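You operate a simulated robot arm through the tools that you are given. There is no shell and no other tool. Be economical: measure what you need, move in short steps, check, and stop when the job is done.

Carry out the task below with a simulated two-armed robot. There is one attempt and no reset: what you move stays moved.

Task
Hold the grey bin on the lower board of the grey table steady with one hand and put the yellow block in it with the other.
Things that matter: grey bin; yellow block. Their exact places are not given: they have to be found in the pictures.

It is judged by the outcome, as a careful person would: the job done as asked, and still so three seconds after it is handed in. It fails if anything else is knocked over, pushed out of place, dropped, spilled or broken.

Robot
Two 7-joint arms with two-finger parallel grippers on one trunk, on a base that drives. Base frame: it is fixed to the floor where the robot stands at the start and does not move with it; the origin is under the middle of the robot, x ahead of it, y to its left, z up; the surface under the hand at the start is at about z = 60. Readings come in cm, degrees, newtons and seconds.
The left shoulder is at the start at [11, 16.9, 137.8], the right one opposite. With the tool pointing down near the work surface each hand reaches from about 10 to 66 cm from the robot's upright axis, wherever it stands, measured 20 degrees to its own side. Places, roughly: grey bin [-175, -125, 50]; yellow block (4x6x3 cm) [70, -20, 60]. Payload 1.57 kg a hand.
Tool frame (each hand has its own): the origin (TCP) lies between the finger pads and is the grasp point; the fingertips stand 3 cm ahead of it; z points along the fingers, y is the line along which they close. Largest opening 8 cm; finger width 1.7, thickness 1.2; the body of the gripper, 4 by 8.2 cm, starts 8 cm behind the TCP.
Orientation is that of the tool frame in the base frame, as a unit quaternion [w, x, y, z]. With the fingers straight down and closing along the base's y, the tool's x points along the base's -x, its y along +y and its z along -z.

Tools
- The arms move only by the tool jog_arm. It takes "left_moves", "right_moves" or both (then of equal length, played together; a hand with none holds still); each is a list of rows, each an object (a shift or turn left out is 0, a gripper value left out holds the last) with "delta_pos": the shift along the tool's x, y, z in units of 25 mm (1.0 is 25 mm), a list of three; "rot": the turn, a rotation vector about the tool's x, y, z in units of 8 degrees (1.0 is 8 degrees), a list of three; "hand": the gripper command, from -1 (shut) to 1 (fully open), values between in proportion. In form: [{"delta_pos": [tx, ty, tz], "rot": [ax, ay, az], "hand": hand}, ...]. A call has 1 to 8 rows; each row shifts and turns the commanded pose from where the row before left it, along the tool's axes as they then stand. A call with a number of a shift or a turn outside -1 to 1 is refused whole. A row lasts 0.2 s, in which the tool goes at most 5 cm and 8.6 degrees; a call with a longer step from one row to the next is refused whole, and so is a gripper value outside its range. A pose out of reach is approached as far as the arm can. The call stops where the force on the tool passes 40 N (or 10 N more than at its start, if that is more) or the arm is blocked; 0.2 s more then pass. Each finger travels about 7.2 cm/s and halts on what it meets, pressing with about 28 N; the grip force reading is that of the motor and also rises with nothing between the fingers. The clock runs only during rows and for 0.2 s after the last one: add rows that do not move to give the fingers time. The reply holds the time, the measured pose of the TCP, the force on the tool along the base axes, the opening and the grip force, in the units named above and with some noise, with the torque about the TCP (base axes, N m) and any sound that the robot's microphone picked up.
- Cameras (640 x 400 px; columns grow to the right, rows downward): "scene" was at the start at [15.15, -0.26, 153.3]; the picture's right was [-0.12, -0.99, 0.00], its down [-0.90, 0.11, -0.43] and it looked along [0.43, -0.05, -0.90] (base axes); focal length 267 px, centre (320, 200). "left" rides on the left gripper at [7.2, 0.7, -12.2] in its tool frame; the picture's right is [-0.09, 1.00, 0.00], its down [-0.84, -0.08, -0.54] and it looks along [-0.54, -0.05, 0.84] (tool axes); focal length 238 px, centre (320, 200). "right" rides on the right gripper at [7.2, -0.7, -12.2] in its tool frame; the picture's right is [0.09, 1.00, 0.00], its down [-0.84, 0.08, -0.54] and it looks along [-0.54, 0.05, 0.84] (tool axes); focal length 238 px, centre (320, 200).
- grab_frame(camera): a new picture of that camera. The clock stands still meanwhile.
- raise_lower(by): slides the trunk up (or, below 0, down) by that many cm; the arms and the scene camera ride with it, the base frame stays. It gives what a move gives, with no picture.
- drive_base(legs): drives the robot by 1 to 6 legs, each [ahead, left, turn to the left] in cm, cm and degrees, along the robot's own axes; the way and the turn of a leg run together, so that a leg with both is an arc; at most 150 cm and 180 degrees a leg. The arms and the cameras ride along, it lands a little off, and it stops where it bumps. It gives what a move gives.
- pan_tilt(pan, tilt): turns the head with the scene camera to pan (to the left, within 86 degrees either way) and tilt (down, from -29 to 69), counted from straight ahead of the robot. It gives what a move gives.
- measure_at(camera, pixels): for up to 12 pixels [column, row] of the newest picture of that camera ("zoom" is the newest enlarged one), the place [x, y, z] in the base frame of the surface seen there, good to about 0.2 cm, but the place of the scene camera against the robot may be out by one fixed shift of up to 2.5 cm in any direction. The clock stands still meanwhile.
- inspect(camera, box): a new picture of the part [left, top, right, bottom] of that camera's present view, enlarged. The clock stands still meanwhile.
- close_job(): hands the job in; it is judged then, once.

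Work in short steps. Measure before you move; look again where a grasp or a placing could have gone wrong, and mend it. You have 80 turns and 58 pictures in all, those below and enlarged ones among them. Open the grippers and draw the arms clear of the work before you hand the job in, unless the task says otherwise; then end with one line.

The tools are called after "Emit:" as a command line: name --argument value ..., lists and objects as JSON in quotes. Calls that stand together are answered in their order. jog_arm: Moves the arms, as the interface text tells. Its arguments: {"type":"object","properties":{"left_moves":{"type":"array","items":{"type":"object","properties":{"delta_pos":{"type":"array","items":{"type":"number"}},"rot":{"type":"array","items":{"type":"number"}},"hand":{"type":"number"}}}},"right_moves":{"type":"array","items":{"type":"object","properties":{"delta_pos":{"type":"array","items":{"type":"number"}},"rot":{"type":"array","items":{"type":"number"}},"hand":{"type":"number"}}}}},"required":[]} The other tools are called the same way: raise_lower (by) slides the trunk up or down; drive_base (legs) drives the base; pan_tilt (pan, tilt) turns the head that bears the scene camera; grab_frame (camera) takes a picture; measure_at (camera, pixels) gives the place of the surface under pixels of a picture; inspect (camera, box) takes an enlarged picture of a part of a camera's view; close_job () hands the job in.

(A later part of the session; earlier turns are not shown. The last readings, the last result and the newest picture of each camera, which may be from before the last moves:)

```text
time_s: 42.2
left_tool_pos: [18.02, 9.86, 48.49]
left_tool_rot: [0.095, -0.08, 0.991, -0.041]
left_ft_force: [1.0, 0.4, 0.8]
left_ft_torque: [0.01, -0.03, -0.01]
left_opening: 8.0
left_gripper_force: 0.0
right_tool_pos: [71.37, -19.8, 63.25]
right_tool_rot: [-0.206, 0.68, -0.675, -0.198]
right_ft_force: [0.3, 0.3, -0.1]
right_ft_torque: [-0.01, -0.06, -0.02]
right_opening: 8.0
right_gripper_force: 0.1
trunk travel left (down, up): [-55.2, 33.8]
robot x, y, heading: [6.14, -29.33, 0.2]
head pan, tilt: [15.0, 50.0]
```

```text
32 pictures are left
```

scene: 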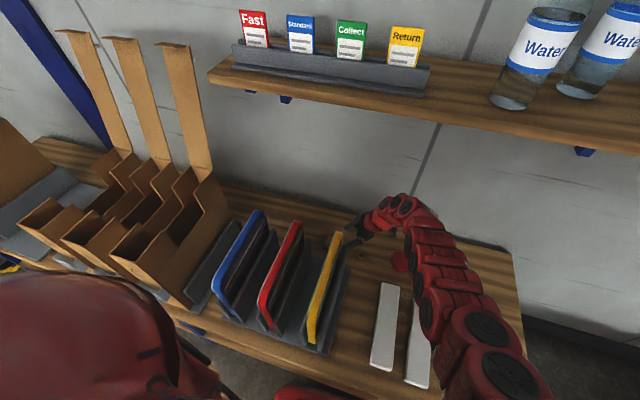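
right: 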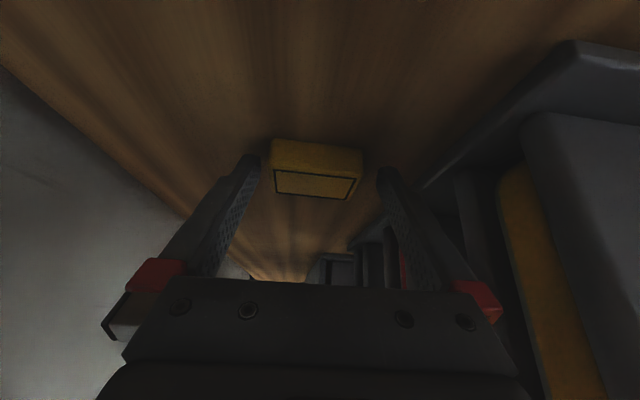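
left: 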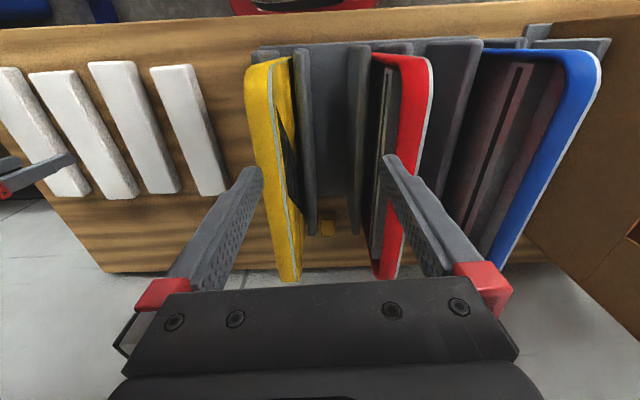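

The block is centred between the fingertips (316,168). I close the gripper.

Emit:
jog_arm --right_moves '[{"hand": 0}, {"hand": -0.5}, {"hand": -1}, {}, {}]'

Emit:
grab_frame --camera "right"

```text
time_s: 43.4
left_tool_pos: [18.19, 9.87, 48.49]
left_tool_rot: [0.095, -0.08, 0.991, -0.041]
left_ft_force: [-0.7, -0.2, 0.0]
left_ft_torque: [0.0, 0.0, -0.03]
left_opening: 8.0
left_gripper_force: 0.1
right_tool_pos: [71.26, -19.76, 63.41]
right_tool_rot: [-0.206, 0.68, -0.675, -0.198]
right_ft_force: [0.8, 0.4, 2.0]
right_ft_torque: [0.01, 0.06, -0.04]
right_opening: 5.95
right_gripper_force: 28.2
trunk travel left (down, up): [-55.2, 33.8]
robot x, y, heading: [5.77, -29.47, -0.2]
head pan, tilt: [15.0, 50.0]
```

```text
31 pictures are left
```

right: 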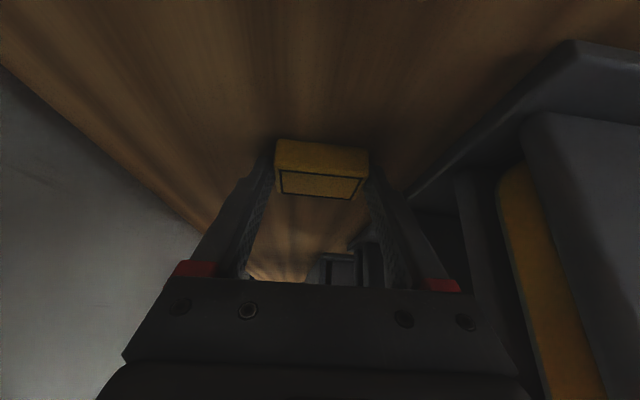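

Gripped at 5.95 cm opening. I lift with the trunk 6 cm, then withdraw along -y.

Emit:
raise_lower --by 6

Emit:
jog_arm --right_moves '[{"delta_pos": [0.8, 0, -0.8]}, {"delta_pos": [0.9, 0, -0.8]}, {"delta_pos": [0.98, 0, -0.65]}, {"delta_pos": [0.98, 0, -0.65]}, {"delta_pos": [0.98, 0, -0.65]}, {"delta_pos": [0.98, 0, -0.65]}, {"delta_pos": [0.98, 0, -0.65]}, {"delta_pos": [0.98, 0, -0.65]}]'

Emit:
grab_frame --camera "right"

Emit:
grab_frame --camera "scene"

```text
time_s: 44.4
left_tool_pos: [18.13, 9.82, 54.56]
left_tool_rot: [0.095, -0.079, 0.992, -0.041]
left_ft_force: [0.3, 0.4, -0.2]
left_ft_torque: [-0.02, 0.03, 0.02]
left_opening: 7.99
left_gripper_force: 0.0
right_tool_pos: [71.4, -19.74, 69.29]
right_tool_rot: [-0.206, 0.679, -0.676, -0.198]
right_ft_force: [-0.4, -0.4, 1.0]
right_ft_torque: [0.02, 0.0, 0.02]
right_opening: 0.0
right_gripper_force: 20.9
trunk travel left (down, up): [-61.2, 27.8]
robot x, y, heading: [6.22, -29.23, -0.3]
head pan, tilt: [15.0, 50.0]
```

```text
time_s: 46.2
left_tool_pos: [18.09, 9.85, 54.48]
left_tool_rot: [0.096, -0.08, 0.991, -0.041]
left_ft_force: [-0.3, 0.3, 0.1]
left_ft_torque: [-0.02, 0.02, 0.01]
left_opening: 8.01
left_gripper_force: 0.0
right_tool_pos: [71.34, -43.21, 70.56]
right_tool_rot: [-0.206, 0.68, -0.675, -0.199]
right_ft_force: [-0.3, -0.4, -0.1]
right_ft_torque: [0.03, 0.04, 0.02]
right_opening: 0.0
right_gripper_force: 21.4
trunk travel left (down, up): [-61.2, 27.8]
robot x, y, heading: [5.89, -29.0, -0.1]
head pan, tilt: [15.0, 50.0]
```

```text
30 pictures are left
```

right: 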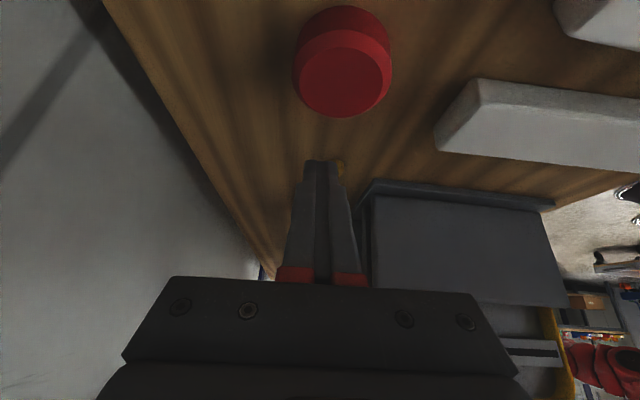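

```text
29 pictures are left
```

scene: 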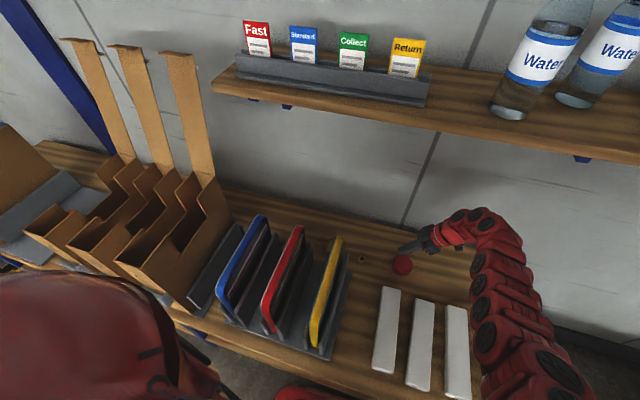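

The block slipped out on lifting. I open the gripper and look where it lies now.

Emit:
jog_arm --right_moves '[{"hand": 1, "delta_pos": [-0.4, 0, -0.6]}, {"delta_pos": [-0.4, 0, -0.6]}, {}, {}]'

Emit:
inspect --camera "right" --box '[240, 60, 440, 260]'

```text
time_s: 47.2
left_tool_pos: [18.17, 9.84, 54.54]
left_tool_rot: [0.095, -0.08, 0.991, -0.042]
left_ft_force: [0.6, 0.2, -0.1]
left_ft_torque: [0.0, -0.02, 0.0]
left_opening: 8.01
left_gripper_force: 0.0
right_tool_pos: [71.44, -43.06, 74.05]
right_tool_rot: [-0.206, 0.68, -0.675, -0.198]
right_ft_force: [-0.4, -0.7, -0.8]
right_ft_torque: [-0.03, -0.01, 0.01]
right_opening: 7.97
right_gripper_force: 0.0
trunk travel left (down, up): [-61.2, 27.8]
robot x, y, heading: [6.27, -29.17, -0.5]
head pan, tilt: [15.0, 50.0]
```

```text
2.00 times, centred on (340, 160) of right
```

zoom: 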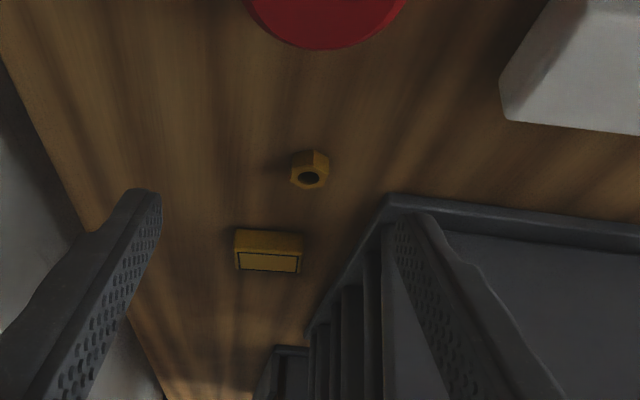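

The block remained nearly in place. I measure it for a second, deeper grasp.

Emit:
measure_at --camera "zoom" --pixels '[[239, 233], [300, 236], [239, 249], [300, 254], [239, 268], [297, 270], [268, 262], [268, 240], [230, 265], [310, 150]]'

Emit:
inspect --camera "right" --box '[340, 160, 400, 200]'

```text
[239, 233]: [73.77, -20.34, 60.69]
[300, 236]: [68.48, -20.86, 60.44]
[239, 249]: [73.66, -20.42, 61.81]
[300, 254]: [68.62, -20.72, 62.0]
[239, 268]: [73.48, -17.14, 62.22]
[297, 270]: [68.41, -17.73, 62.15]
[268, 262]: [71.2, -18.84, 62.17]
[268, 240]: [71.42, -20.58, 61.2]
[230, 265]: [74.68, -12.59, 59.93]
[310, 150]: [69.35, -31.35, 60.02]
```

```text
10.00 times, centred on (370, 180) of right
```

zoom: 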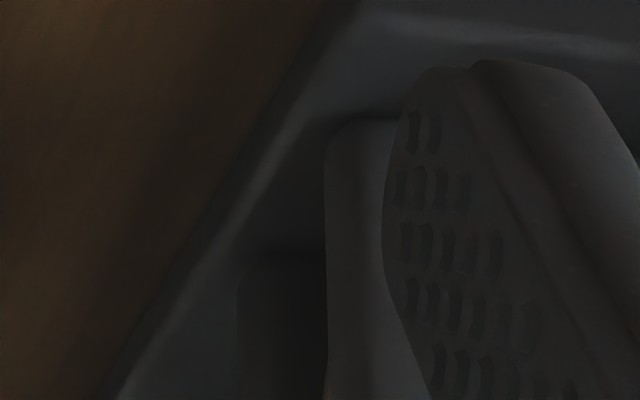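

The fingertips and the block edges are rounded, so I need to grip deeper and straighter. I reduce the tilt by 8°, shift the base 4 cm left for reach, and go back above the block.

Emit:
drive_base --legs '[[0, 4, 0.3]]'

Emit:
jog_arm --right_moves '[{"rot": [0, 1, 0]}, {}]'

```text
time_s: 48.1
left_tool_pos: [17.96, 13.85, 54.45]
left_tool_rot: [0.096, -0.082, 0.991, -0.041]
left_ft_force: [0.6, 1.0, 0.4]
left_ft_torque: [-0.01, 0.0, 0.05]
left_opening: 8.0
left_gripper_force: 0.0
right_tool_pos: [71.36, -38.79, 74.03]
right_tool_rot: [-0.206, 0.681, -0.674, -0.197]
right_ft_force: [-0.3, 0.4, 0.2]
right_ft_torque: [-0.06, 0.02, -0.02]
right_opening: 8.0
right_gripper_force: 0.1
trunk travel left (down, up): [-61.2, 27.8]
robot x, y, heading: [5.89, -24.99, -0.0]
head pan, tilt: [15.0, 50.0]
```

```text
time_s: 48.7
left_tool_pos: [17.91, 13.79, 54.51]
left_tool_rot: [0.096, -0.083, 0.991, -0.04]
left_ft_force: [0.3, 0.0, -0.6]
left_ft_torque: [-0.01, -0.01, -0.01]
left_opening: 8.01
left_gripper_force: 0.0
right_tool_pos: [71.34, -38.89, 74.08]
right_tool_rot: [-0.159, 0.693, -0.687, -0.151]
right_ft_force: [-0.3, -0.2, -0.3]
right_ft_torque: [-0.01, -0.01, 0.01]
right_opening: 8.02
right_gripper_force: 0.1
trunk travel left (down, up): [-61.2, 27.8]
robot x, y, heading: [6.07, -24.75, 0.1]
head pan, tilt: [15.0, 50.0]
```

Tilt is now 25°. Moving to above-grasp [71.1,-20.2,67].

Emit:
jog_arm --right_moves '[{"delta_pos": [-0.695, 0.012, 0.716]}, {"delta_pos": [-0.695, 0.012, 0.716]}, {"delta_pos": [-0.695, 0.012, 0.716]}, {"delta_pos": [-0.695, 0.012, 0.716]}, {"delta_pos": [-0.695, 0.012, 0.716]}, {"delta_pos": [-0.695, 0.012, 0.716]}, {"delta_pos": [-0.695, 0.012, 0.716]}, {"delta_pos": [-0.695, 0.012, 0.716]}]'

Emit:
grab_frame --camera "scene"

Emit:
grab_frame --camera "right"

```text
time_s: 50.5
left_tool_pos: [18.01, 13.85, 54.59]
left_tool_rot: [0.095, -0.082, 0.991, -0.041]
left_ft_force: [0.6, -0.4, -0.1]
left_ft_torque: [-0.01, 0.01, -0.02]
left_opening: 8.0
left_gripper_force: 0.0
right_tool_pos: [71.13, -20.15, 67.02]
right_tool_rot: [-0.158, 0.693, -0.687, -0.149]
right_ft_force: [0.6, 0.4, -0.8]
right_ft_torque: [-0.01, 0.01, 0.01]
right_opening: 8.0
right_gripper_force: 0.1
trunk travel left (down, up): [-61.2, 27.8]
robot x, y, heading: [6.11, -25.01, 0.1]
head pan, tilt: [15.0, 50.0]
```

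```text
26 pictures are left
```

scene: 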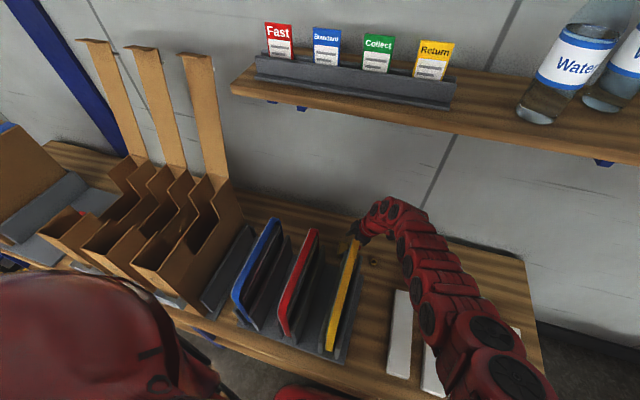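

```text
25 pictures are left
```

right: 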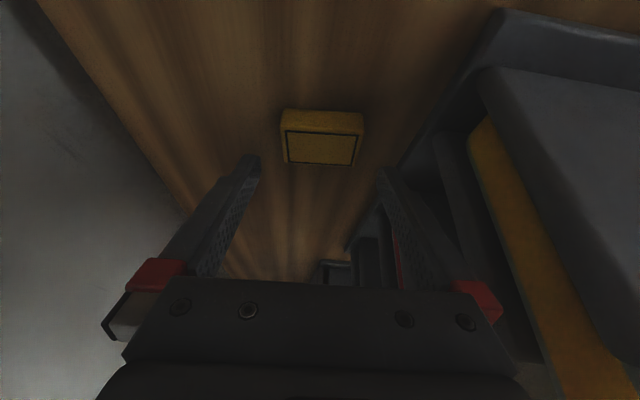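

Well aligned. I descend 4 cm in short vertical steps.

Emit:
jog_arm --right_moves '[{"delta_pos": [0.21, 0, 0.45]}, {"delta_pos": [0.21, 0, 0.45]}, {"delta_pos": [0.21, 0, 0.45]}, {"delta_pos": [0.06, 0, 0.13]}, {}]'

Emit:
grab_frame --camera "right"

```text
time_s: 51.7
left_tool_pos: [18.01, 13.73, 54.53]
left_tool_rot: [0.096, -0.083, 0.991, -0.04]
left_ft_force: [-0.4, 0.5, 0.0]
left_ft_torque: [-0.02, 0.0, -0.03]
left_opening: 7.99
left_gripper_force: 0.0
right_tool_pos: [69.7, -21.16, 63.47]
right_tool_rot: [-0.158, 0.694, -0.686, -0.15]
right_ft_force: [0.4, -0.3, 0.1]
right_ft_torque: [0.0, -0.02, 0.04]
right_opening: 7.99
right_gripper_force: 0.0
right hand out of reach, approached as far as the arm can: row 2, 3
trunk travel left (down, up): [-61.2, 27.8]
robot x, y, heading: [5.81, -24.85, 0.3]
head pan, tilt: [15.0, 50.0]
```

```text
24 pictures are left
```

right: 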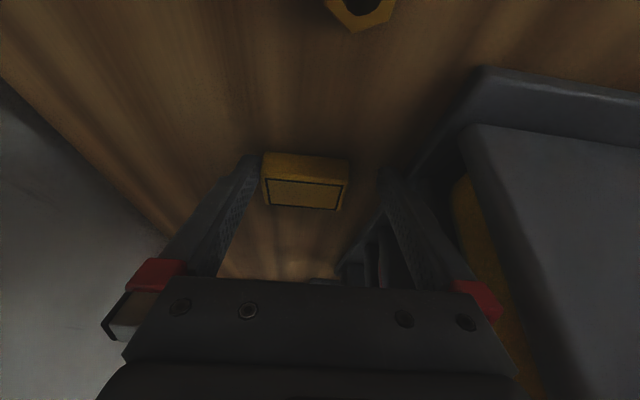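

Out of reach pulled the hand to x=69.7. I go back up 2.5 cm, lower the trunk 5 cm while raising the hand, to gain reach.

Emit:
jog_arm --right_moves '[{"delta_pos": [-0.42, 0, -0.9]}, {"delta_pos": [-0.42, 0, -0.9]}, {}]'

Emit:
raise_lower --by -3

Emit:
jog_arm --right_moves '[{"delta_pos": [-0.2, -0.3, 0]}, {"delta_pos": [-0.2, -0.26, 0]}, {}]'

```text
time_s: 52.5
left_tool_pos: [18.07, 13.79, 54.42]
left_tool_rot: [0.095, -0.082, 0.991, -0.042]
left_ft_force: [-0.8, -0.4, -0.3]
left_ft_torque: [0.02, 0.03, 0.0]
left_opening: 7.99
left_gripper_force: 0.0
right_tool_pos: [69.9, -20.98, 68.42]
right_tool_rot: [-0.157, 0.694, -0.686, -0.15]
right_ft_force: [0.5, -0.7, 0.5]
right_ft_torque: [-0.01, -0.03, 0.01]
right_opening: 8.0
right_gripper_force: 0.1
trunk travel left (down, up): [-61.2, 27.8]
robot x, y, heading: [6.0, -25.07, -0.0]
head pan, tilt: [15.0, 50.0]
```

```text
time_s: 53.2
left_tool_pos: [17.92, 13.74, 51.46]
left_tool_rot: [0.095, -0.082, 0.991, -0.042]
left_ft_force: [-0.4, 0.6, -0.7]
left_ft_torque: [0.02, 0.0, -0.02]
left_opening: 7.99
left_gripper_force: 0.1
right_tool_pos: [69.91, -20.95, 65.36]
right_tool_rot: [-0.159, 0.694, -0.686, -0.15]
right_ft_force: [0.1, -0.6, 0.4]
right_ft_torque: [0.01, -0.01, 0.0]
right_opening: 8.02
right_gripper_force: 0.1
trunk travel left (down, up): [-58.2, 30.8]
robot x, y, heading: [6.2, -25.22, 0.2]
head pan, tilt: [15.0, 50.0]
```

```text
time_s: 54.0
left_tool_pos: [18.04, 13.73, 51.54]
left_tool_rot: [0.095, -0.082, 0.991, -0.041]
left_ft_force: [-1.1, 0.3, 0.7]
left_ft_torque: [0.04, 0.0, -0.01]
left_opening: 7.99
left_gripper_force: 0.0
right_tool_pos: [71.29, -20.08, 65.77]
right_tool_rot: [-0.158, 0.693, -0.687, -0.15]
right_ft_force: [0.2, 0.2, 0.5]
right_ft_torque: [0.0, 0.01, 0.01]
right_opening: 7.97
right_gripper_force: 0.0
trunk travel left (down, up): [-58.2, 30.8]
robot x, y, heading: [6.21, -25.09, 0.0]
head pan, tilt: [15.0, 50.0]
```

Now at [71.3,-20.1,65.8] with good reach; I look, then lower with the trunk only.

Emit:
raise_lower --by -2.2

Emit:
grab_frame --camera "right"

```text
time_s: 54.7
left_tool_pos: [18.07, 13.85, 49.4]
left_tool_rot: [0.095, -0.082, 0.991, -0.04]
left_ft_force: [-0.7, -0.1, 0.4]
left_ft_torque: [-0.02, 0.0, 0.0]
left_opening: 7.98
left_gripper_force: 0.0
right_tool_pos: [71.2, -20.07, 63.56]
right_tool_rot: [-0.159, 0.694, -0.686, -0.15]
right_ft_force: [0.4, 0.4, 0.2]
right_ft_torque: [0.0, -0.04, 0.0]
right_opening: 8.03
right_gripper_force: 0.1
trunk travel left (down, up): [-56.0, 33.0]
robot x, y, heading: [5.82, -25.39, 0.0]
head pan, tilt: [15.0, 50.0]
```

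```text
23 pictures are left
```

right: 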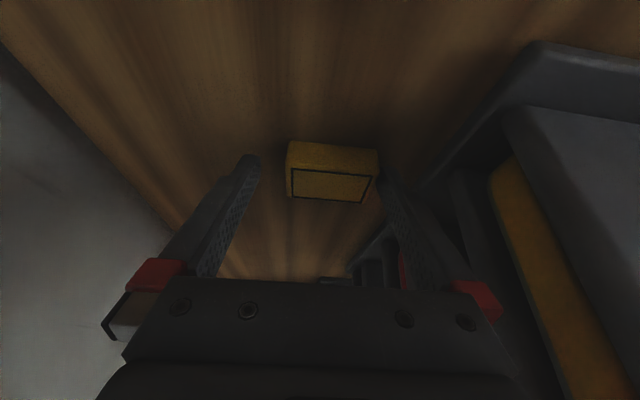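

The block is 13 px right of the finger midline (≈0.85 cm toward −x); I shift by that and lower 0.6 cm.

Emit:
jog_arm --right_moves '[{"delta_pos": [0, 0.17, 0]}, {"delta_pos": [0, 0.15, 0]}, {}]'

Emit:
raise_lower --by -0.5

Emit:
raise_lower --by -0.2

Emit:
grab_frame --camera "right"

```text
time_s: 55.5
left_tool_pos: [17.9, 13.81, 49.41]
left_tool_rot: [0.095, -0.081, 0.991, -0.041]
left_ft_force: [-0.7, 0.0, 0.8]
left_ft_torque: [-0.03, -0.02, 0.0]
left_opening: 8.01
left_gripper_force: 0.1
right_tool_pos: [70.49, -19.98, 63.6]
right_tool_rot: [-0.158, 0.694, -0.687, -0.15]
right_ft_force: [-0.3, 0.3, -0.4]
right_ft_torque: [0.0, -0.04, 0.0]
right_opening: 8.0
right_gripper_force: 0.1
trunk travel left (down, up): [-56.0, 33.0]
robot x, y, heading: [6.55, -25.28, 0.1]
head pan, tilt: [15.0, 50.0]
```

```text
time_s: 56.1
left_tool_pos: [17.99, 13.65, 48.77]
left_tool_rot: [0.095, -0.082, 0.991, -0.04]
left_ft_force: [-0.8, -0.9, -0.3]
left_ft_torque: [-0.01, 0.0, 0.0]
left_opening: 7.99
left_gripper_force: 0.1
right_tool_pos: [70.49, -20.02, 63.2]
right_tool_rot: [-0.158, 0.694, -0.686, -0.151]
right_ft_force: [-2.1, -2.4, 5.9]
right_ft_torque: [-0.01, 0.28, 0.03]
right_opening: 7.99
right_gripper_force: 0.1
trunk travel left (down, up): [-55.5, 33.5]
robot x, y, heading: [6.1, -25.13, 0.1]
head pan, tilt: [15.0, 50.0]
```

```text
time_s: 56.6
left_tool_pos: [18.07, 13.79, 48.75]
left_tool_rot: [0.096, -0.082, 0.991, -0.041]
left_ft_force: [0.2, 0.2, 0.2]
left_ft_torque: [0.0, 0.02, 0.02]
left_opening: 7.97
left_gripper_force: 0.2
right_tool_pos: [70.55, -20.11, 63.21]
right_tool_rot: [-0.16, 0.693, -0.687, -0.15]
right_ft_force: [-0.5, -1.9, 23.6]
right_ft_torque: [0.01, 1.0, 0.2]
right_opening: 8.01
right_gripper_force: 0.0
trunk travel left (down, up): [-55.3, 33.7]
robot x, y, heading: [5.99, -24.9, 0.0]
head pan, tilt: [15.0, 50.0]
```

```text
22 pictures are left
```

right: 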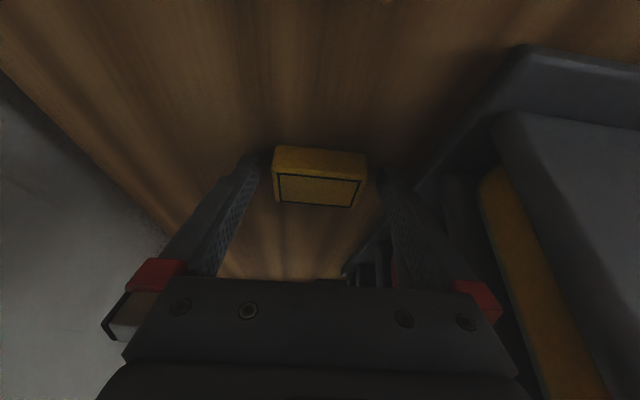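

The fingertip touches the table (23 N at the −x finger), so this is the deepest grasp. I relieve it by 0.2 cm and close.

Emit:
raise_lower --by 0.2

Emit:
jog_arm --right_moves '[{"hand": 0.6}, {"hand": 0.4}, {"hand": -1}, {}, {}, {}]'

Emit:
raise_lower --by 0.7

Emit:
grab_frame --camera "right"

```text
time_s: 57.1
left_tool_pos: [17.94, 13.73, 48.85]
left_tool_rot: [0.095, -0.083, 0.991, -0.041]
left_ft_force: [0.5, -1.0, -0.5]
left_ft_torque: [0.0, -0.04, -0.01]
left_opening: 8.01
left_gripper_force: 0.0
right_tool_pos: [70.41, -20.11, 63.18]
right_tool_rot: [-0.159, 0.694, -0.686, -0.15]
right_ft_force: [1.3, -0.7, 12.6]
right_ft_torque: [0.01, 0.51, -0.12]
right_opening: 7.91
right_gripper_force: 0.1
trunk travel left (down, up): [-55.5, 33.5]
robot x, y, heading: [6.12, -25.17, 0.3]
head pan, tilt: [15.0, 50.0]
```

```text
time_s: 58.5
left_tool_pos: [17.91, 13.81, 48.84]
left_tool_rot: [0.095, -0.083, 0.991, -0.041]
left_ft_force: [-0.2, -0.2, -0.6]
left_ft_torque: [-0.03, -0.01, 0.02]
left_opening: 8.02
left_gripper_force: 0.0
right_tool_pos: [70.39, -20.11, 63.12]
right_tool_rot: [-0.158, 0.694, -0.686, -0.15]
right_ft_force: [-1.1, -2.7, 6.5]
right_ft_torque: [-0.02, 0.23, 0.11]
right_opening: 5.98
right_gripper_force: 28.2
trunk travel left (down, up): [-55.5, 33.5]
robot x, y, heading: [5.99, -24.97, 0.1]
head pan, tilt: [15.0, 50.0]
```

```text
time_s: 59.1
left_tool_pos: [18.01, 13.73, 49.55]
left_tool_rot: [0.095, -0.082, 0.991, -0.041]
left_ft_force: [-0.2, 0.3, 0.1]
left_ft_torque: [-0.04, 0.01, 0.0]
left_opening: 7.97
left_gripper_force: 0.1
right_tool_pos: [70.56, -19.96, 63.77]
right_tool_rot: [-0.159, 0.694, -0.686, -0.151]
right_ft_force: [0.1, -0.5, -1.4]
right_ft_torque: [-0.03, 0.01, 0.01]
right_opening: 5.93
right_gripper_force: 28.3
trunk travel left (down, up): [-56.2, 32.8]
robot x, y, heading: [6.29, -24.99, 0.0]
head pan, tilt: [15.0, 50.0]
```

```text
21 pictures are left
```

right: 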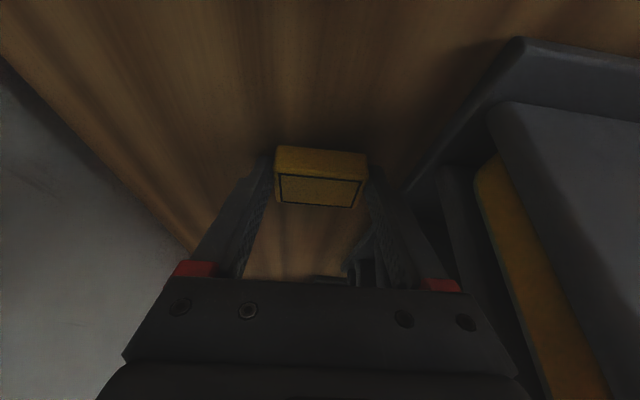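

Still held at 5.93 after 0.7 cm. Lifting further gently.

Emit:
raise_lower --by 1.5

Emit:
raise_lower --by 3

Emit:
grab_frame --camera "right"

```text
time_s: 59.7
left_tool_pos: [18.12, 13.82, 51.04]
left_tool_rot: [0.095, -0.082, 0.991, -0.041]
left_ft_force: [0.3, 0.0, -0.2]
left_ft_torque: [-0.01, 0.0, -0.02]
left_opening: 8.02
left_gripper_force: 0.0
right_tool_pos: [70.59, -20.09, 65.2]
right_tool_rot: [-0.158, 0.694, -0.687, -0.15]
right_ft_force: [0.1, 0.3, -1.0]
right_ft_torque: [-0.05, -0.03, 0.07]
right_opening: 5.95
right_gripper_force: 28.1
trunk travel left (down, up): [-57.7, 31.3]
robot x, y, heading: [5.9, -25.51, -0.0]
head pan, tilt: [15.0, 50.0]
```

```text
time_s: 60.5
left_tool_pos: [18.14, 13.75, 54.04]
left_tool_rot: [0.095, -0.083, 0.991, -0.04]
left_ft_force: [0.0, 0.3, 1.4]
left_ft_torque: [0.01, -0.01, -0.03]
left_opening: 8.02
left_gripper_force: 0.0
right_tool_pos: [70.47, -20.16, 68.34]
right_tool_rot: [-0.159, 0.693, -0.687, -0.151]
right_ft_force: [-0.1, -0.3, -1.2]
right_ft_torque: [-0.04, 0.03, -0.01]
right_opening: 5.93
right_gripper_force: 28.0
trunk travel left (down, up): [-60.7, 28.3]
robot x, y, heading: [6.12, -25.4, 0.3]
head pan, tilt: [15.0, 50.0]
```

```text
20 pictures are left
```

right: 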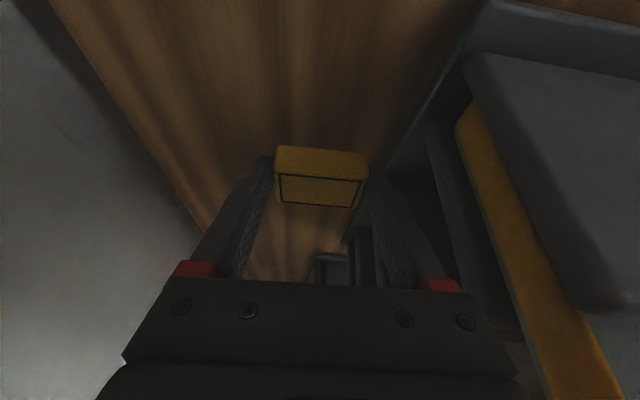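

Held firmly. I withdraw along −y with a slight rise, at modest speed.

Emit:
jog_arm --right_moves '[{"delta_pos": [0.3, 0, -0.3]}, {"delta_pos": [0.5, 0, -0.45]}, {"delta_pos": [0.64, 0, -0.52]}, {"delta_pos": [0.64, 0, -0.52]}, {"delta_pos": [0.64, 0, -0.52]}, {"delta_pos": [0.64, 0, -0.52]}, {"delta_pos": [0.64, 0, -0.52]}, {"delta_pos": [0.5, 0, -0.4]}]'

Emit:
jog_arm --right_moves '[{"delta_pos": [0.5, 0, -0.4]}, {"delta_pos": [0.64, 0, -0.52]}, {"delta_pos": [0.64, 0, -0.52]}, {"delta_pos": [0.64, 0, -0.52]}, {"delta_pos": [0.64, 0, -0.52]}, {"delta_pos": [0.64, 0, -0.4]}, {"delta_pos": [0.5, 0, -0.3]}, {}]'

```text
time_s: 62.2
left_tool_pos: [18.01, 13.82, 53.98]
left_tool_rot: [0.095, -0.082, 0.991, -0.041]
left_ft_force: [-0.6, 0.8, 1.4]
left_ft_torque: [0.03, 0.0, 0.0]
left_opening: 8.02
left_gripper_force: 0.1
right_tool_pos: [70.46, -34.4, 71.88]
right_tool_rot: [-0.159, 0.693, -0.686, -0.151]
right_ft_force: [0.5, -0.4, -2.4]
right_ft_torque: [-0.01, 0.0, -0.01]
right_opening: 5.96
right_gripper_force: 27.9
trunk travel left (down, up): [-60.7, 28.3]
robot x, y, heading: [6.19, -25.53, 0.0]
head pan, tilt: [15.0, 50.0]
```

```text
time_s: 64.0
left_tool_pos: [18.05, 13.79, 54.05]
left_tool_rot: [0.094, -0.082, 0.991, -0.042]
left_ft_force: [-0.2, -0.4, -0.4]
left_ft_torque: [-0.02, 0.0, 0.02]
left_opening: 7.99
left_gripper_force: 0.0
right_tool_pos: [70.48, -47.12, 74.7]
right_tool_rot: [-0.158, 0.693, -0.687, -0.151]
right_ft_force: [0.9, -0.3, -1.0]
right_ft_torque: [-0.01, 0.0, 0.0]
right_opening: 5.98
right_gripper_force: 28.4
trunk travel left (down, up): [-60.7, 28.3]
robot x, y, heading: [5.73, -25.0, 0.0]
head pan, tilt: [15.0, 50.0]
```

The block is clear. I drive back 50 cm, then look around for the grey table with the bin.

Emit:
drive_base --legs '[[-50, 0, 0]]'

Emit:
pan_tilt --pan -86 --tilt 25

Emit:
grab_frame --camera "scene"

```text
time_s: 67.0
left_tool_pos: [-31.11, 13.62, 54.03]
left_tool_rot: [0.095, -0.084, 0.991, -0.04]
left_ft_force: [-0.8, -0.2, -0.7]
left_ft_torque: [-0.01, -0.03, 0.07]
left_opening: 7.99
left_gripper_force: 0.1
right_tool_pos: [21.58, -47.12, 74.69]
right_tool_rot: [-0.158, 0.695, -0.685, -0.151]
right_ft_force: [0.1, 0.4, -1.2]
right_ft_torque: [-0.02, -0.01, -0.01]
right_opening: 5.93
right_gripper_force: 28.2
trunk travel left (down, up): [-60.7, 28.3]
robot x, y, heading: [-43.04, -24.99, 0.3]
head pan, tilt: [15.0, 50.0]
```

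```text
time_s: 68.7
left_tool_pos: [-31.18, 13.61, 54.08]
left_tool_rot: [0.096, -0.085, 0.991, -0.041]
left_ft_force: [-1.2, -0.3, 0.0]
left_ft_torque: [-0.03, 0.02, 0.02]
left_opening: 7.99
left_gripper_force: 0.0
right_tool_pos: [21.7, -47.02, 74.6]
right_tool_rot: [-0.158, 0.695, -0.685, -0.151]
right_ft_force: [0.6, 0.6, -0.5]
right_ft_torque: [0.0, -0.01, -0.01]
right_opening: 5.94
right_gripper_force: 27.8
trunk travel left (down, up): [-60.7, 28.3]
robot x, y, heading: [-42.9, -25.43, 0.4]
head pan, tilt: [-85.9, 25.0]
```

```text
19 pictures are left
```

scene: 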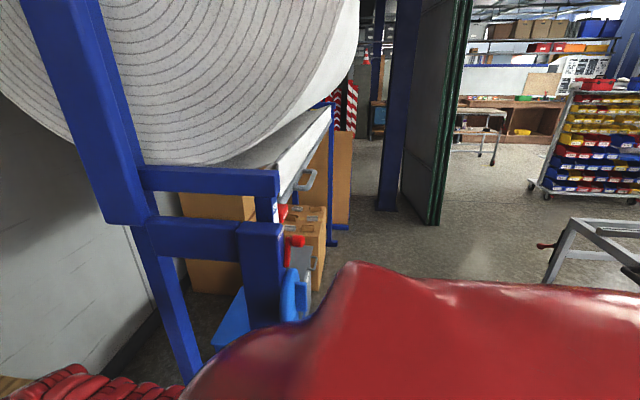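

The grey table appears at the right edge (600,240). I measure the rack and table before turning.

Emit:
measure_at --camera "scene" --pixels '[[260, 240], [300, 150], [130, 200], [300, 290], [560, 270], [610, 240], [390, 200], [330, 110], [60, 100], [438, 220]]'

Emit:
jog_arm --right_moves '[{"delta_pos": [0, 0.5, 0]}, {"delta_pos": [0, 1, 0]}, {"delta_pos": [0, 1, 0]}, {"delta_pos": [0, 1, 0]}, {"delta_pos": [0, 1, 0]}, {"delta_pos": [0, 1, 0]}, {"delta_pos": [0, 1, 0]}, {"delta_pos": [0, 0.5, 0]}]'

```text
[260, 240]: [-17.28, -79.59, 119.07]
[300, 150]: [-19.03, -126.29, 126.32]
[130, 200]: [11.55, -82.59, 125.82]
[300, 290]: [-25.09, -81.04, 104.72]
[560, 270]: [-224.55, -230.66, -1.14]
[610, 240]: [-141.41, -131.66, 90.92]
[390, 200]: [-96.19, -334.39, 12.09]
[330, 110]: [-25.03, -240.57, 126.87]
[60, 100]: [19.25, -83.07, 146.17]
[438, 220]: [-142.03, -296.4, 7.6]
```

```text
time_s: 70.5
left_tool_pos: [-31.25, 13.78, 54.04]
left_tool_rot: [0.096, -0.085, 0.991, -0.041]
left_ft_force: [0.0, -0.3, 0.4]
left_ft_torque: [0.01, -0.02, 0.0]
left_opening: 8.01
left_gripper_force: 0.1
right_tool_pos: [6.99, -47.21, 70.31]
right_tool_rot: [-0.158, 0.695, -0.685, -0.15]
right_ft_force: [-0.2, -0.3, -1.4]
right_ft_torque: [0.0, 0.0, -0.02]
right_opening: 5.93
right_gripper_force: 28.6
right hand out of reach, approached as far as the arm can: row 5, 6, 7, 8
trunk travel left (down, up): [-60.7, 28.3]
robot x, y, heading: [-42.87, -25.1, 0.1]
head pan, tilt: [-85.9, 25.0]
```

The rack's near edge is at y≈−80, so I move 25 cm left for clearance, then turn 100° right and look.

Emit:
drive_base --legs '[[0, 25, 0], [0, 0, -100]]'

Emit:
pan_tilt --pan -35 --tilt 30

Emit:
grab_frame --camera "scene"

```text
time_s: 76.6
left_tool_pos: [-7.46, -19.52, 53.92]
left_tool_rot: [0.028, 0.718, 0.689, -0.1]
left_ft_force: [-0.3, 0.6, -0.8]
left_ft_torque: [0.01, -0.01, 0.01]
left_opening: 8.02
left_gripper_force: 0.0
right_tool_pos: [-74.95, -44.2, 70.29]
right_tool_rot: [0.217, 0.096, 0.971, -0.028]
right_ft_force: [0.1, 0.0, -0.9]
right_ft_torque: [-0.03, 0.04, -0.02]
right_opening: 5.96
right_gripper_force: 27.8
trunk travel left (down, up): [-60.7, 28.3]
robot x, y, heading: [-43.31, -0.23, -101.8]
head pan, tilt: [-85.9, 25.0]
```

```text
time_s: 77.8
left_tool_pos: [-7.41, -19.65, 54.1]
left_tool_rot: [0.029, 0.717, 0.689, -0.1]
left_ft_force: [1.5, -1.2, -1.1]
left_ft_torque: [0.0, 0.01, 0.0]
left_opening: 8.02
left_gripper_force: 0.1
right_tool_pos: [-74.98, -44.27, 70.32]
right_tool_rot: [0.216, 0.096, 0.971, -0.028]
right_ft_force: [0.5, 0.9, -1.5]
right_ft_torque: [-0.01, 0.05, 0.04]
right_opening: 5.92
right_gripper_force: 28.2
trunk travel left (down, up): [-60.7, 28.3]
robot x, y, heading: [-43.15, 0.0, -101.6]
head pan, tilt: [-35.0, 30.0]
```

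```text
18 pictures are left
```

scene: 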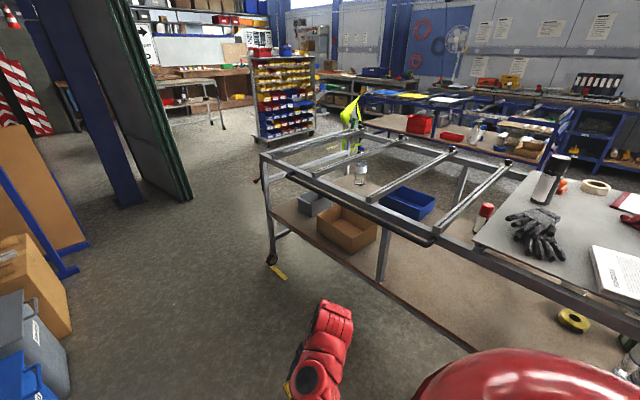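

There's the grey frame table with the grey bin on the lower board at (313,203), next to a cardboard box. I zoom and measure.

Emit:
inspect --camera "scene" --box '[240, 130, 460, 270]'

Emit:
measure_at --camera "scene" --pixels '[[313, 195], [300, 205], [315, 212], [335, 190], [345, 215], [347, 240], [265, 155], [432, 238], [275, 260], [355, 130], [360, 178], [270, 205]]'

```text
2.86 times, centred on (350, 200) of scene
```

zoom: 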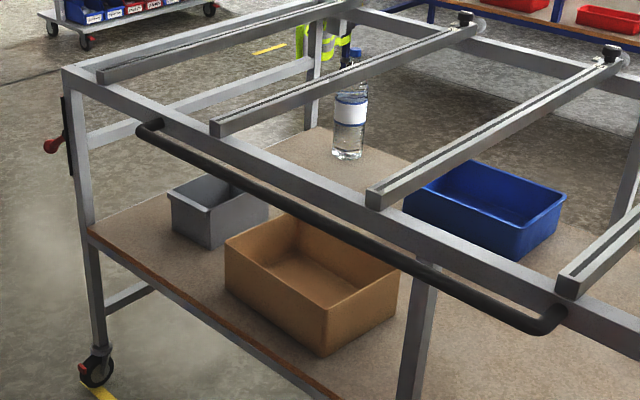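

```text
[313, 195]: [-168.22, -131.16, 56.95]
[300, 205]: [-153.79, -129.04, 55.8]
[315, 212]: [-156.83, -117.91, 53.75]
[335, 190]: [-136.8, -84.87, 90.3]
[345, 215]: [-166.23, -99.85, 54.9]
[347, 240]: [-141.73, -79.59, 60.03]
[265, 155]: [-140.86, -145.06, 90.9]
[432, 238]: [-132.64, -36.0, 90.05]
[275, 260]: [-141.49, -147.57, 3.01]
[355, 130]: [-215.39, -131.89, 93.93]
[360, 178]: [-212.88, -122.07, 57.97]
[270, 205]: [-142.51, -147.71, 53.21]
```

The bin sits ~15 cm inside the table's front edge with an open gap below the frame (z≈90). I measure the bin, board, rails and handle from the zoom.

Emit:
measure_at --camera "zoom" --pixels '[[168, 192], [209, 210], [269, 182], [210, 246], [175, 235], [215, 176], [225, 235], [290, 212], [110, 240], [340, 170], [235, 190], [330, 310]]'

Emit:
measure_at --camera "zoom" --pixels '[[100, 90], [150, 125], [150, 110], [218, 130], [300, 225], [375, 203], [550, 325], [85, 235], [410, 330], [350, 120], [200, 270], [270, 30]]'

```text
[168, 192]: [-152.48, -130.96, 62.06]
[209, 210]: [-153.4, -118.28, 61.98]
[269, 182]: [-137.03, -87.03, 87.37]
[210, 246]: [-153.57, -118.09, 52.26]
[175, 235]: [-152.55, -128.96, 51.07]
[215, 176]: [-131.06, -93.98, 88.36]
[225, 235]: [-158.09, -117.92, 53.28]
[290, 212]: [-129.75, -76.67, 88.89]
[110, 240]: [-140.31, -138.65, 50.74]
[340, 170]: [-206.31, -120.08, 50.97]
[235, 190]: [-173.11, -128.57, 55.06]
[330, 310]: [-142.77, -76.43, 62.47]
```

```text
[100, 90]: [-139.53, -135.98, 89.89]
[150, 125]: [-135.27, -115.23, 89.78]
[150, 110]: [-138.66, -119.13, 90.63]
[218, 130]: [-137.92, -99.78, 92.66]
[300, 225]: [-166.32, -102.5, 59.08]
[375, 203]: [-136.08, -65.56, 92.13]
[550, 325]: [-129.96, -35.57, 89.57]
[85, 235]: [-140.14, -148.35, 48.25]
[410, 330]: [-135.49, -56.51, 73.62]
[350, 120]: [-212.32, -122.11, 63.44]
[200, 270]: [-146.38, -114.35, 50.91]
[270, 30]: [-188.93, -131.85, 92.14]
```

Bin: front wall at x≈−152.5, y −131…−118, rim z≈62, board z≈51, and it is reachable from the front below the frame. I turn to face −x and advance a bit toward the table line, still clear.

Emit:
drive_base --legs '[[0, 0, -78.2], [20, 0, 0]]'

Emit:
jog_arm --right_moves '[{"rot": [-0.42, 0, 0.9]}, {"rot": [-0.42, 0, 0.9]}, {"rot": [-0.42, 0, 0.9]}, {"rot": [-0.42, 0, 0.9]}, {"rot": [-0.42, 0, 0.9]}, {"rot": [-0.42, 0, 0.9]}, {}]'

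```text
time_s: 82.8
left_tool_pos: [-75.36, -38.81, 54.03]
left_tool_rot: [-0.041, 0.991, 0.08, -0.095]
left_ft_force: [-0.2, 0.8, -0.3]
left_ft_torque: [0.0, -0.02, 0.0]
left_opening: 7.99
left_gripper_force: 0.1
right_tool_pos: [-113.07, 22.36, 70.27]
right_tool_rot: [0.15, 0.688, 0.692, -0.157]
right_ft_force: [-0.6, -0.5, -2.0]
right_ft_torque: [0.0, 0.02, 0.0]
right_opening: 5.91
right_gripper_force: 28.4
trunk travel left (down, up): [-60.7, 28.3]
robot x, y, heading: [-63.14, -0.02, 179.9]
head pan, tilt: [-35.0, 30.0]
```

```text
time_s: 84.4
left_tool_pos: [-75.4, -38.85, 54.07]
left_tool_rot: [-0.042, 0.991, 0.08, -0.095]
left_ft_force: [-0.8, 0.0, -0.9]
left_ft_torque: [0.01, 0.0, -0.01]
left_opening: 8.0
left_gripper_force: 0.0
right_tool_pos: [-113.06, 22.46, 70.08]
right_tool_rot: [0.313, 0.857, 0.408, 0.027]
right_ft_force: [-0.7, 0.3, -1.7]
right_ft_torque: [0.05, -0.02, -0.01]
right_opening: 5.95
right_gripper_force: 27.7
right hand out of reach, approached as far as the arm can: row 1
trunk travel left (down, up): [-60.7, 28.3]
robot x, y, heading: [-62.87, -0.36, 179.8]
head pan, tilt: [-35.0, 30.0]
```

My yaw axis had a wrong sign, so the hand is skewed. I computed the rotation (56° about tool [.78,−.59,.20]) that gives fingers forward, 50° down, closing sideways.

Emit:
jog_arm --right_moves '[{"rot": [0.684, -0.518, 0.174]}, {"rot": [0.684, -0.518, 0.174]}, {"rot": [0.684, -0.518, 0.174]}, {"rot": [0.684, -0.518, 0.174]}, {"rot": [0.684, -0.518, 0.174]}, {"rot": [0.684, -0.518, 0.174]}, {"rot": [0.684, -0.518, 0.174]}, {"rot": [0.684, -0.518, 0.174]}]'

Emit:
grab_frame --camera "right"

```text
time_s: 86.2
left_tool_pos: [-75.17, -38.73, 53.97]
left_tool_rot: [-0.041, 0.991, 0.081, -0.096]
left_ft_force: [0.1, 0.8, -0.2]
left_ft_torque: [-0.04, 0.03, 0.0]
left_opening: 8.01
left_gripper_force: 0.0
right_tool_pos: [-113.22, 22.52, 69.68]
right_tool_rot: [0.071, 0.917, 0.203, -0.335]
right_ft_force: [0.5, -0.9, -2.1]
right_ft_torque: [0.0, -0.01, 0.02]
right_opening: 5.97
right_gripper_force: 28.2
right hand out of reach, approached as far as the arm can: row 2
trunk travel left (down, up): [-60.7, 28.3]
robot x, y, heading: [-63.44, 0.14, 180.2]
head pan, tilt: [-35.0, 30.0]
```

```text
16 pictures are left
```

right: 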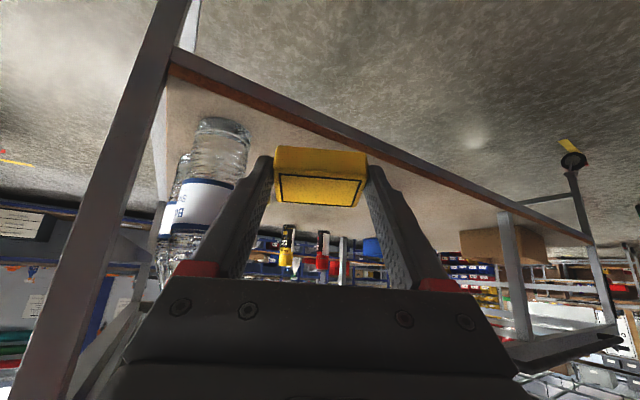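

The right hand is well oriented with the block at (320,177). Now I orient the left hand likewise (fingers forward, 45° down) and raise it.

Emit:
jog_arm --left_moves '[{"rot": [-0.02, -0.852, 0.267]}, {"rot": [-0.02, -0.852, 0.267]}, {"rot": [-0.02, -0.852, 0.267]}, {"rot": [-0.02, -0.852, 0.267]}, {"rot": [-0.02, -0.852, 0.267]}, {"delta_pos": [-1, 0, 0]}, {"delta_pos": [-1, 0, 0]}, {"delta_pos": [-1, 0, 0]}]'

Emit:
jog_arm --left_moves '[{"delta_pos": [-1, 0, 0]}, {"delta_pos": [-1, 0, 0]}, {"delta_pos": [-1, 0, 0]}, {"delta_pos": [-1, 0, 0]}, {"delta_pos": [-1, -0.5, 0]}, {"delta_pos": [-1, -0.5, 0]}, {"delta_pos": [-1, -0.5, 0]}]'

```text
time_s: 88.0
left_tool_pos: [-80.51, -38.97, 59.33]
left_tool_rot: [0.001, 0.923, -0.002, -0.384]
left_ft_force: [0.6, 0.2, 0.3]
left_ft_torque: [0.0, 0.0, 0.01]
left_opening: 8.01
left_gripper_force: 0.0
right_tool_pos: [-113.38, 22.51, 69.74]
right_tool_rot: [0.072, 0.917, 0.204, -0.334]
right_ft_force: [0.0, 0.0, -2.0]
right_ft_torque: [0.02, -0.05, 0.0]
right_opening: 5.93
right_gripper_force: 27.7
trunk travel left (down, up): [-60.7, 28.3]
robot x, y, heading: [-63.3, 0.29, 180.1]
head pan, tilt: [-35.0, 30.0]
```

```text
time_s: 89.6
left_tool_pos: [-92.9, -34.97, 71.83]
left_tool_rot: [0.0, 0.924, -0.002, -0.383]
left_ft_force: [0.0, 0.5, 0.3]
left_ft_torque: [0.01, 0.0, -0.02]
left_opening: 7.99
left_gripper_force: 0.0
right_tool_pos: [-113.33, 22.47, 69.63]
right_tool_rot: [0.072, 0.918, 0.204, -0.333]
right_ft_force: [0.3, 0.7, -1.2]
right_ft_torque: [-0.05, -0.03, 0.02]
right_opening: 5.94
right_gripper_force: 27.9
trunk travel left (down, up): [-60.7, 28.3]
robot x, y, heading: [-63.06, -0.22, 179.9]
head pan, tilt: [-35.0, 30.0]
```

Both hands are ready. Before sliding 127 cm left, I check the cartons near the rack in the last scene picture.

Emit:
measure_at --camera "scene" --pixels '[[72, 330], [65, 395], [75, 270], [85, 240], [45, 310], [282, 270]]'

```text
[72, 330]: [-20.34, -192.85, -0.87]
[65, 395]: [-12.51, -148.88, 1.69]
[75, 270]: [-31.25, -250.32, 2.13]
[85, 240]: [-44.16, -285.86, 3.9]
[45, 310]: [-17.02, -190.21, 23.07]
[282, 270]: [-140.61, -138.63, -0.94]
```

The corridor is free. I drive left 125 cm, then lower the trunk 22 cm (hands stay in front of the table).

Emit:
drive_base --legs '[[0, 125, 0]]'

Emit:
raise_lower --by -22

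Emit:
jog_arm --left_moves '[{"delta_pos": [-0.7, 0, -0.7]}, {"delta_pos": [-0.7, 0, -0.7]}, {"delta_pos": [-0.7, 0, -0.7]}, {"delta_pos": [-0.7, 0, -0.7]}, {"delta_pos": [-0.7, 0, -0.7]}, {"delta_pos": [-0.7, 0, -0.7]}, {"delta_pos": [-0.7, 0, -0.7]}, {"delta_pos": [-0.7, 0, -0.7]}]' --right_moves '[{"delta_pos": [-0.64, 0, -0.76]}, {"delta_pos": [-0.64, 0, -0.76]}, {"delta_pos": [-0.64, 0, -0.76]}, {"delta_pos": [-0.64, 0, -0.76]}, {"delta_pos": [-0.64, 0, -0.76]}, {"delta_pos": [-0.64, 0, -0.76]}, {"delta_pos": [-0.64, 0, -0.76]}, {"delta_pos": [-0.64, 0, -0.76]}]'

Emit:
pan_tilt --pan 0 --tilt 40

Emit:
grab_frame --camera "scene"

```text
time_s: 95.9
left_tool_pos: [-91.03, -160.69, 71.74]
left_tool_rot: [0.004, 0.924, 0.009, -0.383]
left_ft_force: [-0.1, 0.4, 0.3]
left_ft_torque: [0.0, -0.01, 0.02]
left_opening: 7.98
left_gripper_force: 0.1
right_tool_pos: [-112.78, -103.57, 69.64]
right_tool_rot: [0.077, 0.915, 0.216, -0.332]
right_ft_force: [-0.7, -0.5, -1.4]
right_ft_torque: [0.01, -0.03, 0.0]
right_opening: 5.96
right_gripper_force: 27.6
trunk travel left (down, up): [-60.7, 28.3]
robot x, y, heading: [-62.07, -124.95, -178.6]
head pan, tilt: [-35.0, 30.0]
```

```text
time_s: 98.2
left_tool_pos: [-91.03, -160.78, 49.7]
left_tool_rot: [0.004, 0.924, 0.009, -0.383]
left_ft_force: [0.4, -0.8, -0.5]
left_ft_torque: [-0.01, 0.01, 0.01]
left_opening: 7.98
left_gripper_force: 0.1
right_tool_pos: [-112.69, -103.63, 47.74]
right_tool_rot: [0.075, 0.916, 0.214, -0.332]
right_ft_force: [-0.3, -0.3, -1.7]
right_ft_torque: [-0.02, -0.03, 0.01]
right_opening: 5.94
right_gripper_force: 28.0
trunk travel left (down, up): [-38.7, 50.3]
robot x, y, heading: [-62.22, -125.19, -179.0]
head pan, tilt: [-35.0, 30.0]
```

```text
time_s: 100.0
left_tool_pos: [-90.14, -168.72, 63.03]
left_tool_rot: [0.004, 0.923, 0.009, -0.385]
left_ft_force: [-0.3, 0.5, -0.3]
left_ft_torque: [-0.04, 0.0, -0.03]
left_opening: 8.01
left_gripper_force: 0.0
left hand out of reach, approached as far as the arm can: row 1, 2, 3, 4, 5, 6, 7, 8
right_tool_pos: [-114.71, -102.47, 66.73]
right_tool_rot: [0.077, 0.916, 0.214, -0.331]
right_ft_force: [-0.1, -0.6, -1.1]
right_ft_torque: [0.02, 0.01, 0.01]
right_opening: 5.94
right_gripper_force: 27.9
right hand out of reach, approached as far as the arm can: row 6, 7, 8
trunk travel left (down, up): [-38.7, 50.3]
robot x, y, heading: [-62.09, -125.08, -178.9]
head pan, tilt: [-35.0, 30.0]
```

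```text
time_s: 101.0
left_tool_pos: [-90.17, -168.82, 62.95]
left_tool_rot: [0.003, 0.923, 0.008, -0.384]
left_ft_force: [0.3, -0.2, 0.4]
left_ft_torque: [-0.01, -0.02, 0.0]
left_opening: 8.02
left_gripper_force: 0.0
right_tool_pos: [-114.64, -102.58, 66.73]
right_tool_rot: [0.078, 0.915, 0.215, -0.333]
right_ft_force: [0.2, 0.2, -1.1]
right_ft_torque: [0.03, -0.04, 0.0]
right_opening: 5.93
right_gripper_force: 28.2
trunk travel left (down, up): [-38.7, 50.3]
robot x, y, heading: [-62.06, -124.92, -178.7]
head pan, tilt: [0.0, 40.0]
```

```text
15 pictures are left
```

scene: 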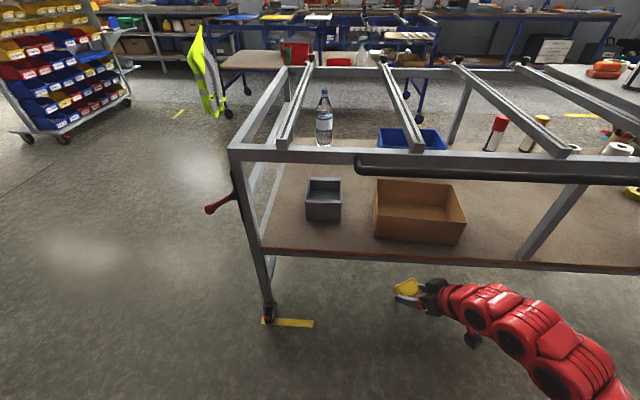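

Excellent view: bin at (323,200) with free front access; cardboard box to its right. I zoom and measure the bin's rim and surroundings.

Emit:
inspect --camera "scene" --box '[220, 130, 480, 290]'

Emit:
measure_at --camera "zoom" --pixels '[[211, 170], [296, 170], [211, 228], [296, 225], [223, 120], [290, 120], [250, 145], [255, 210], [386, 190], [225, 300], [345, 66], [150, 65]]'

```text
2.46 times, centred on (350, 210) of scene
```

zoom: 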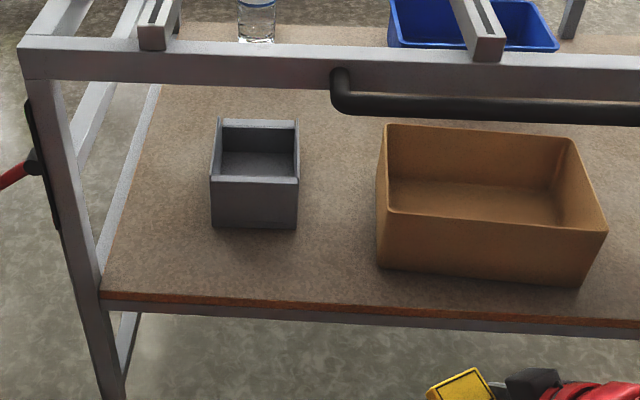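

```text
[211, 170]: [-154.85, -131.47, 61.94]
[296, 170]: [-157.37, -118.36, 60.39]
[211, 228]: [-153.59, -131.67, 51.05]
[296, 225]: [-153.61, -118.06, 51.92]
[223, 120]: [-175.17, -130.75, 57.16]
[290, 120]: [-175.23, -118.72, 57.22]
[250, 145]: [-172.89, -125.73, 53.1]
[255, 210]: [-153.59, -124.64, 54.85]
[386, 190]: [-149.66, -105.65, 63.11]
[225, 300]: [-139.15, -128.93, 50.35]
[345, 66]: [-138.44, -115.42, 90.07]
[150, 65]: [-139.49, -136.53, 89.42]
```

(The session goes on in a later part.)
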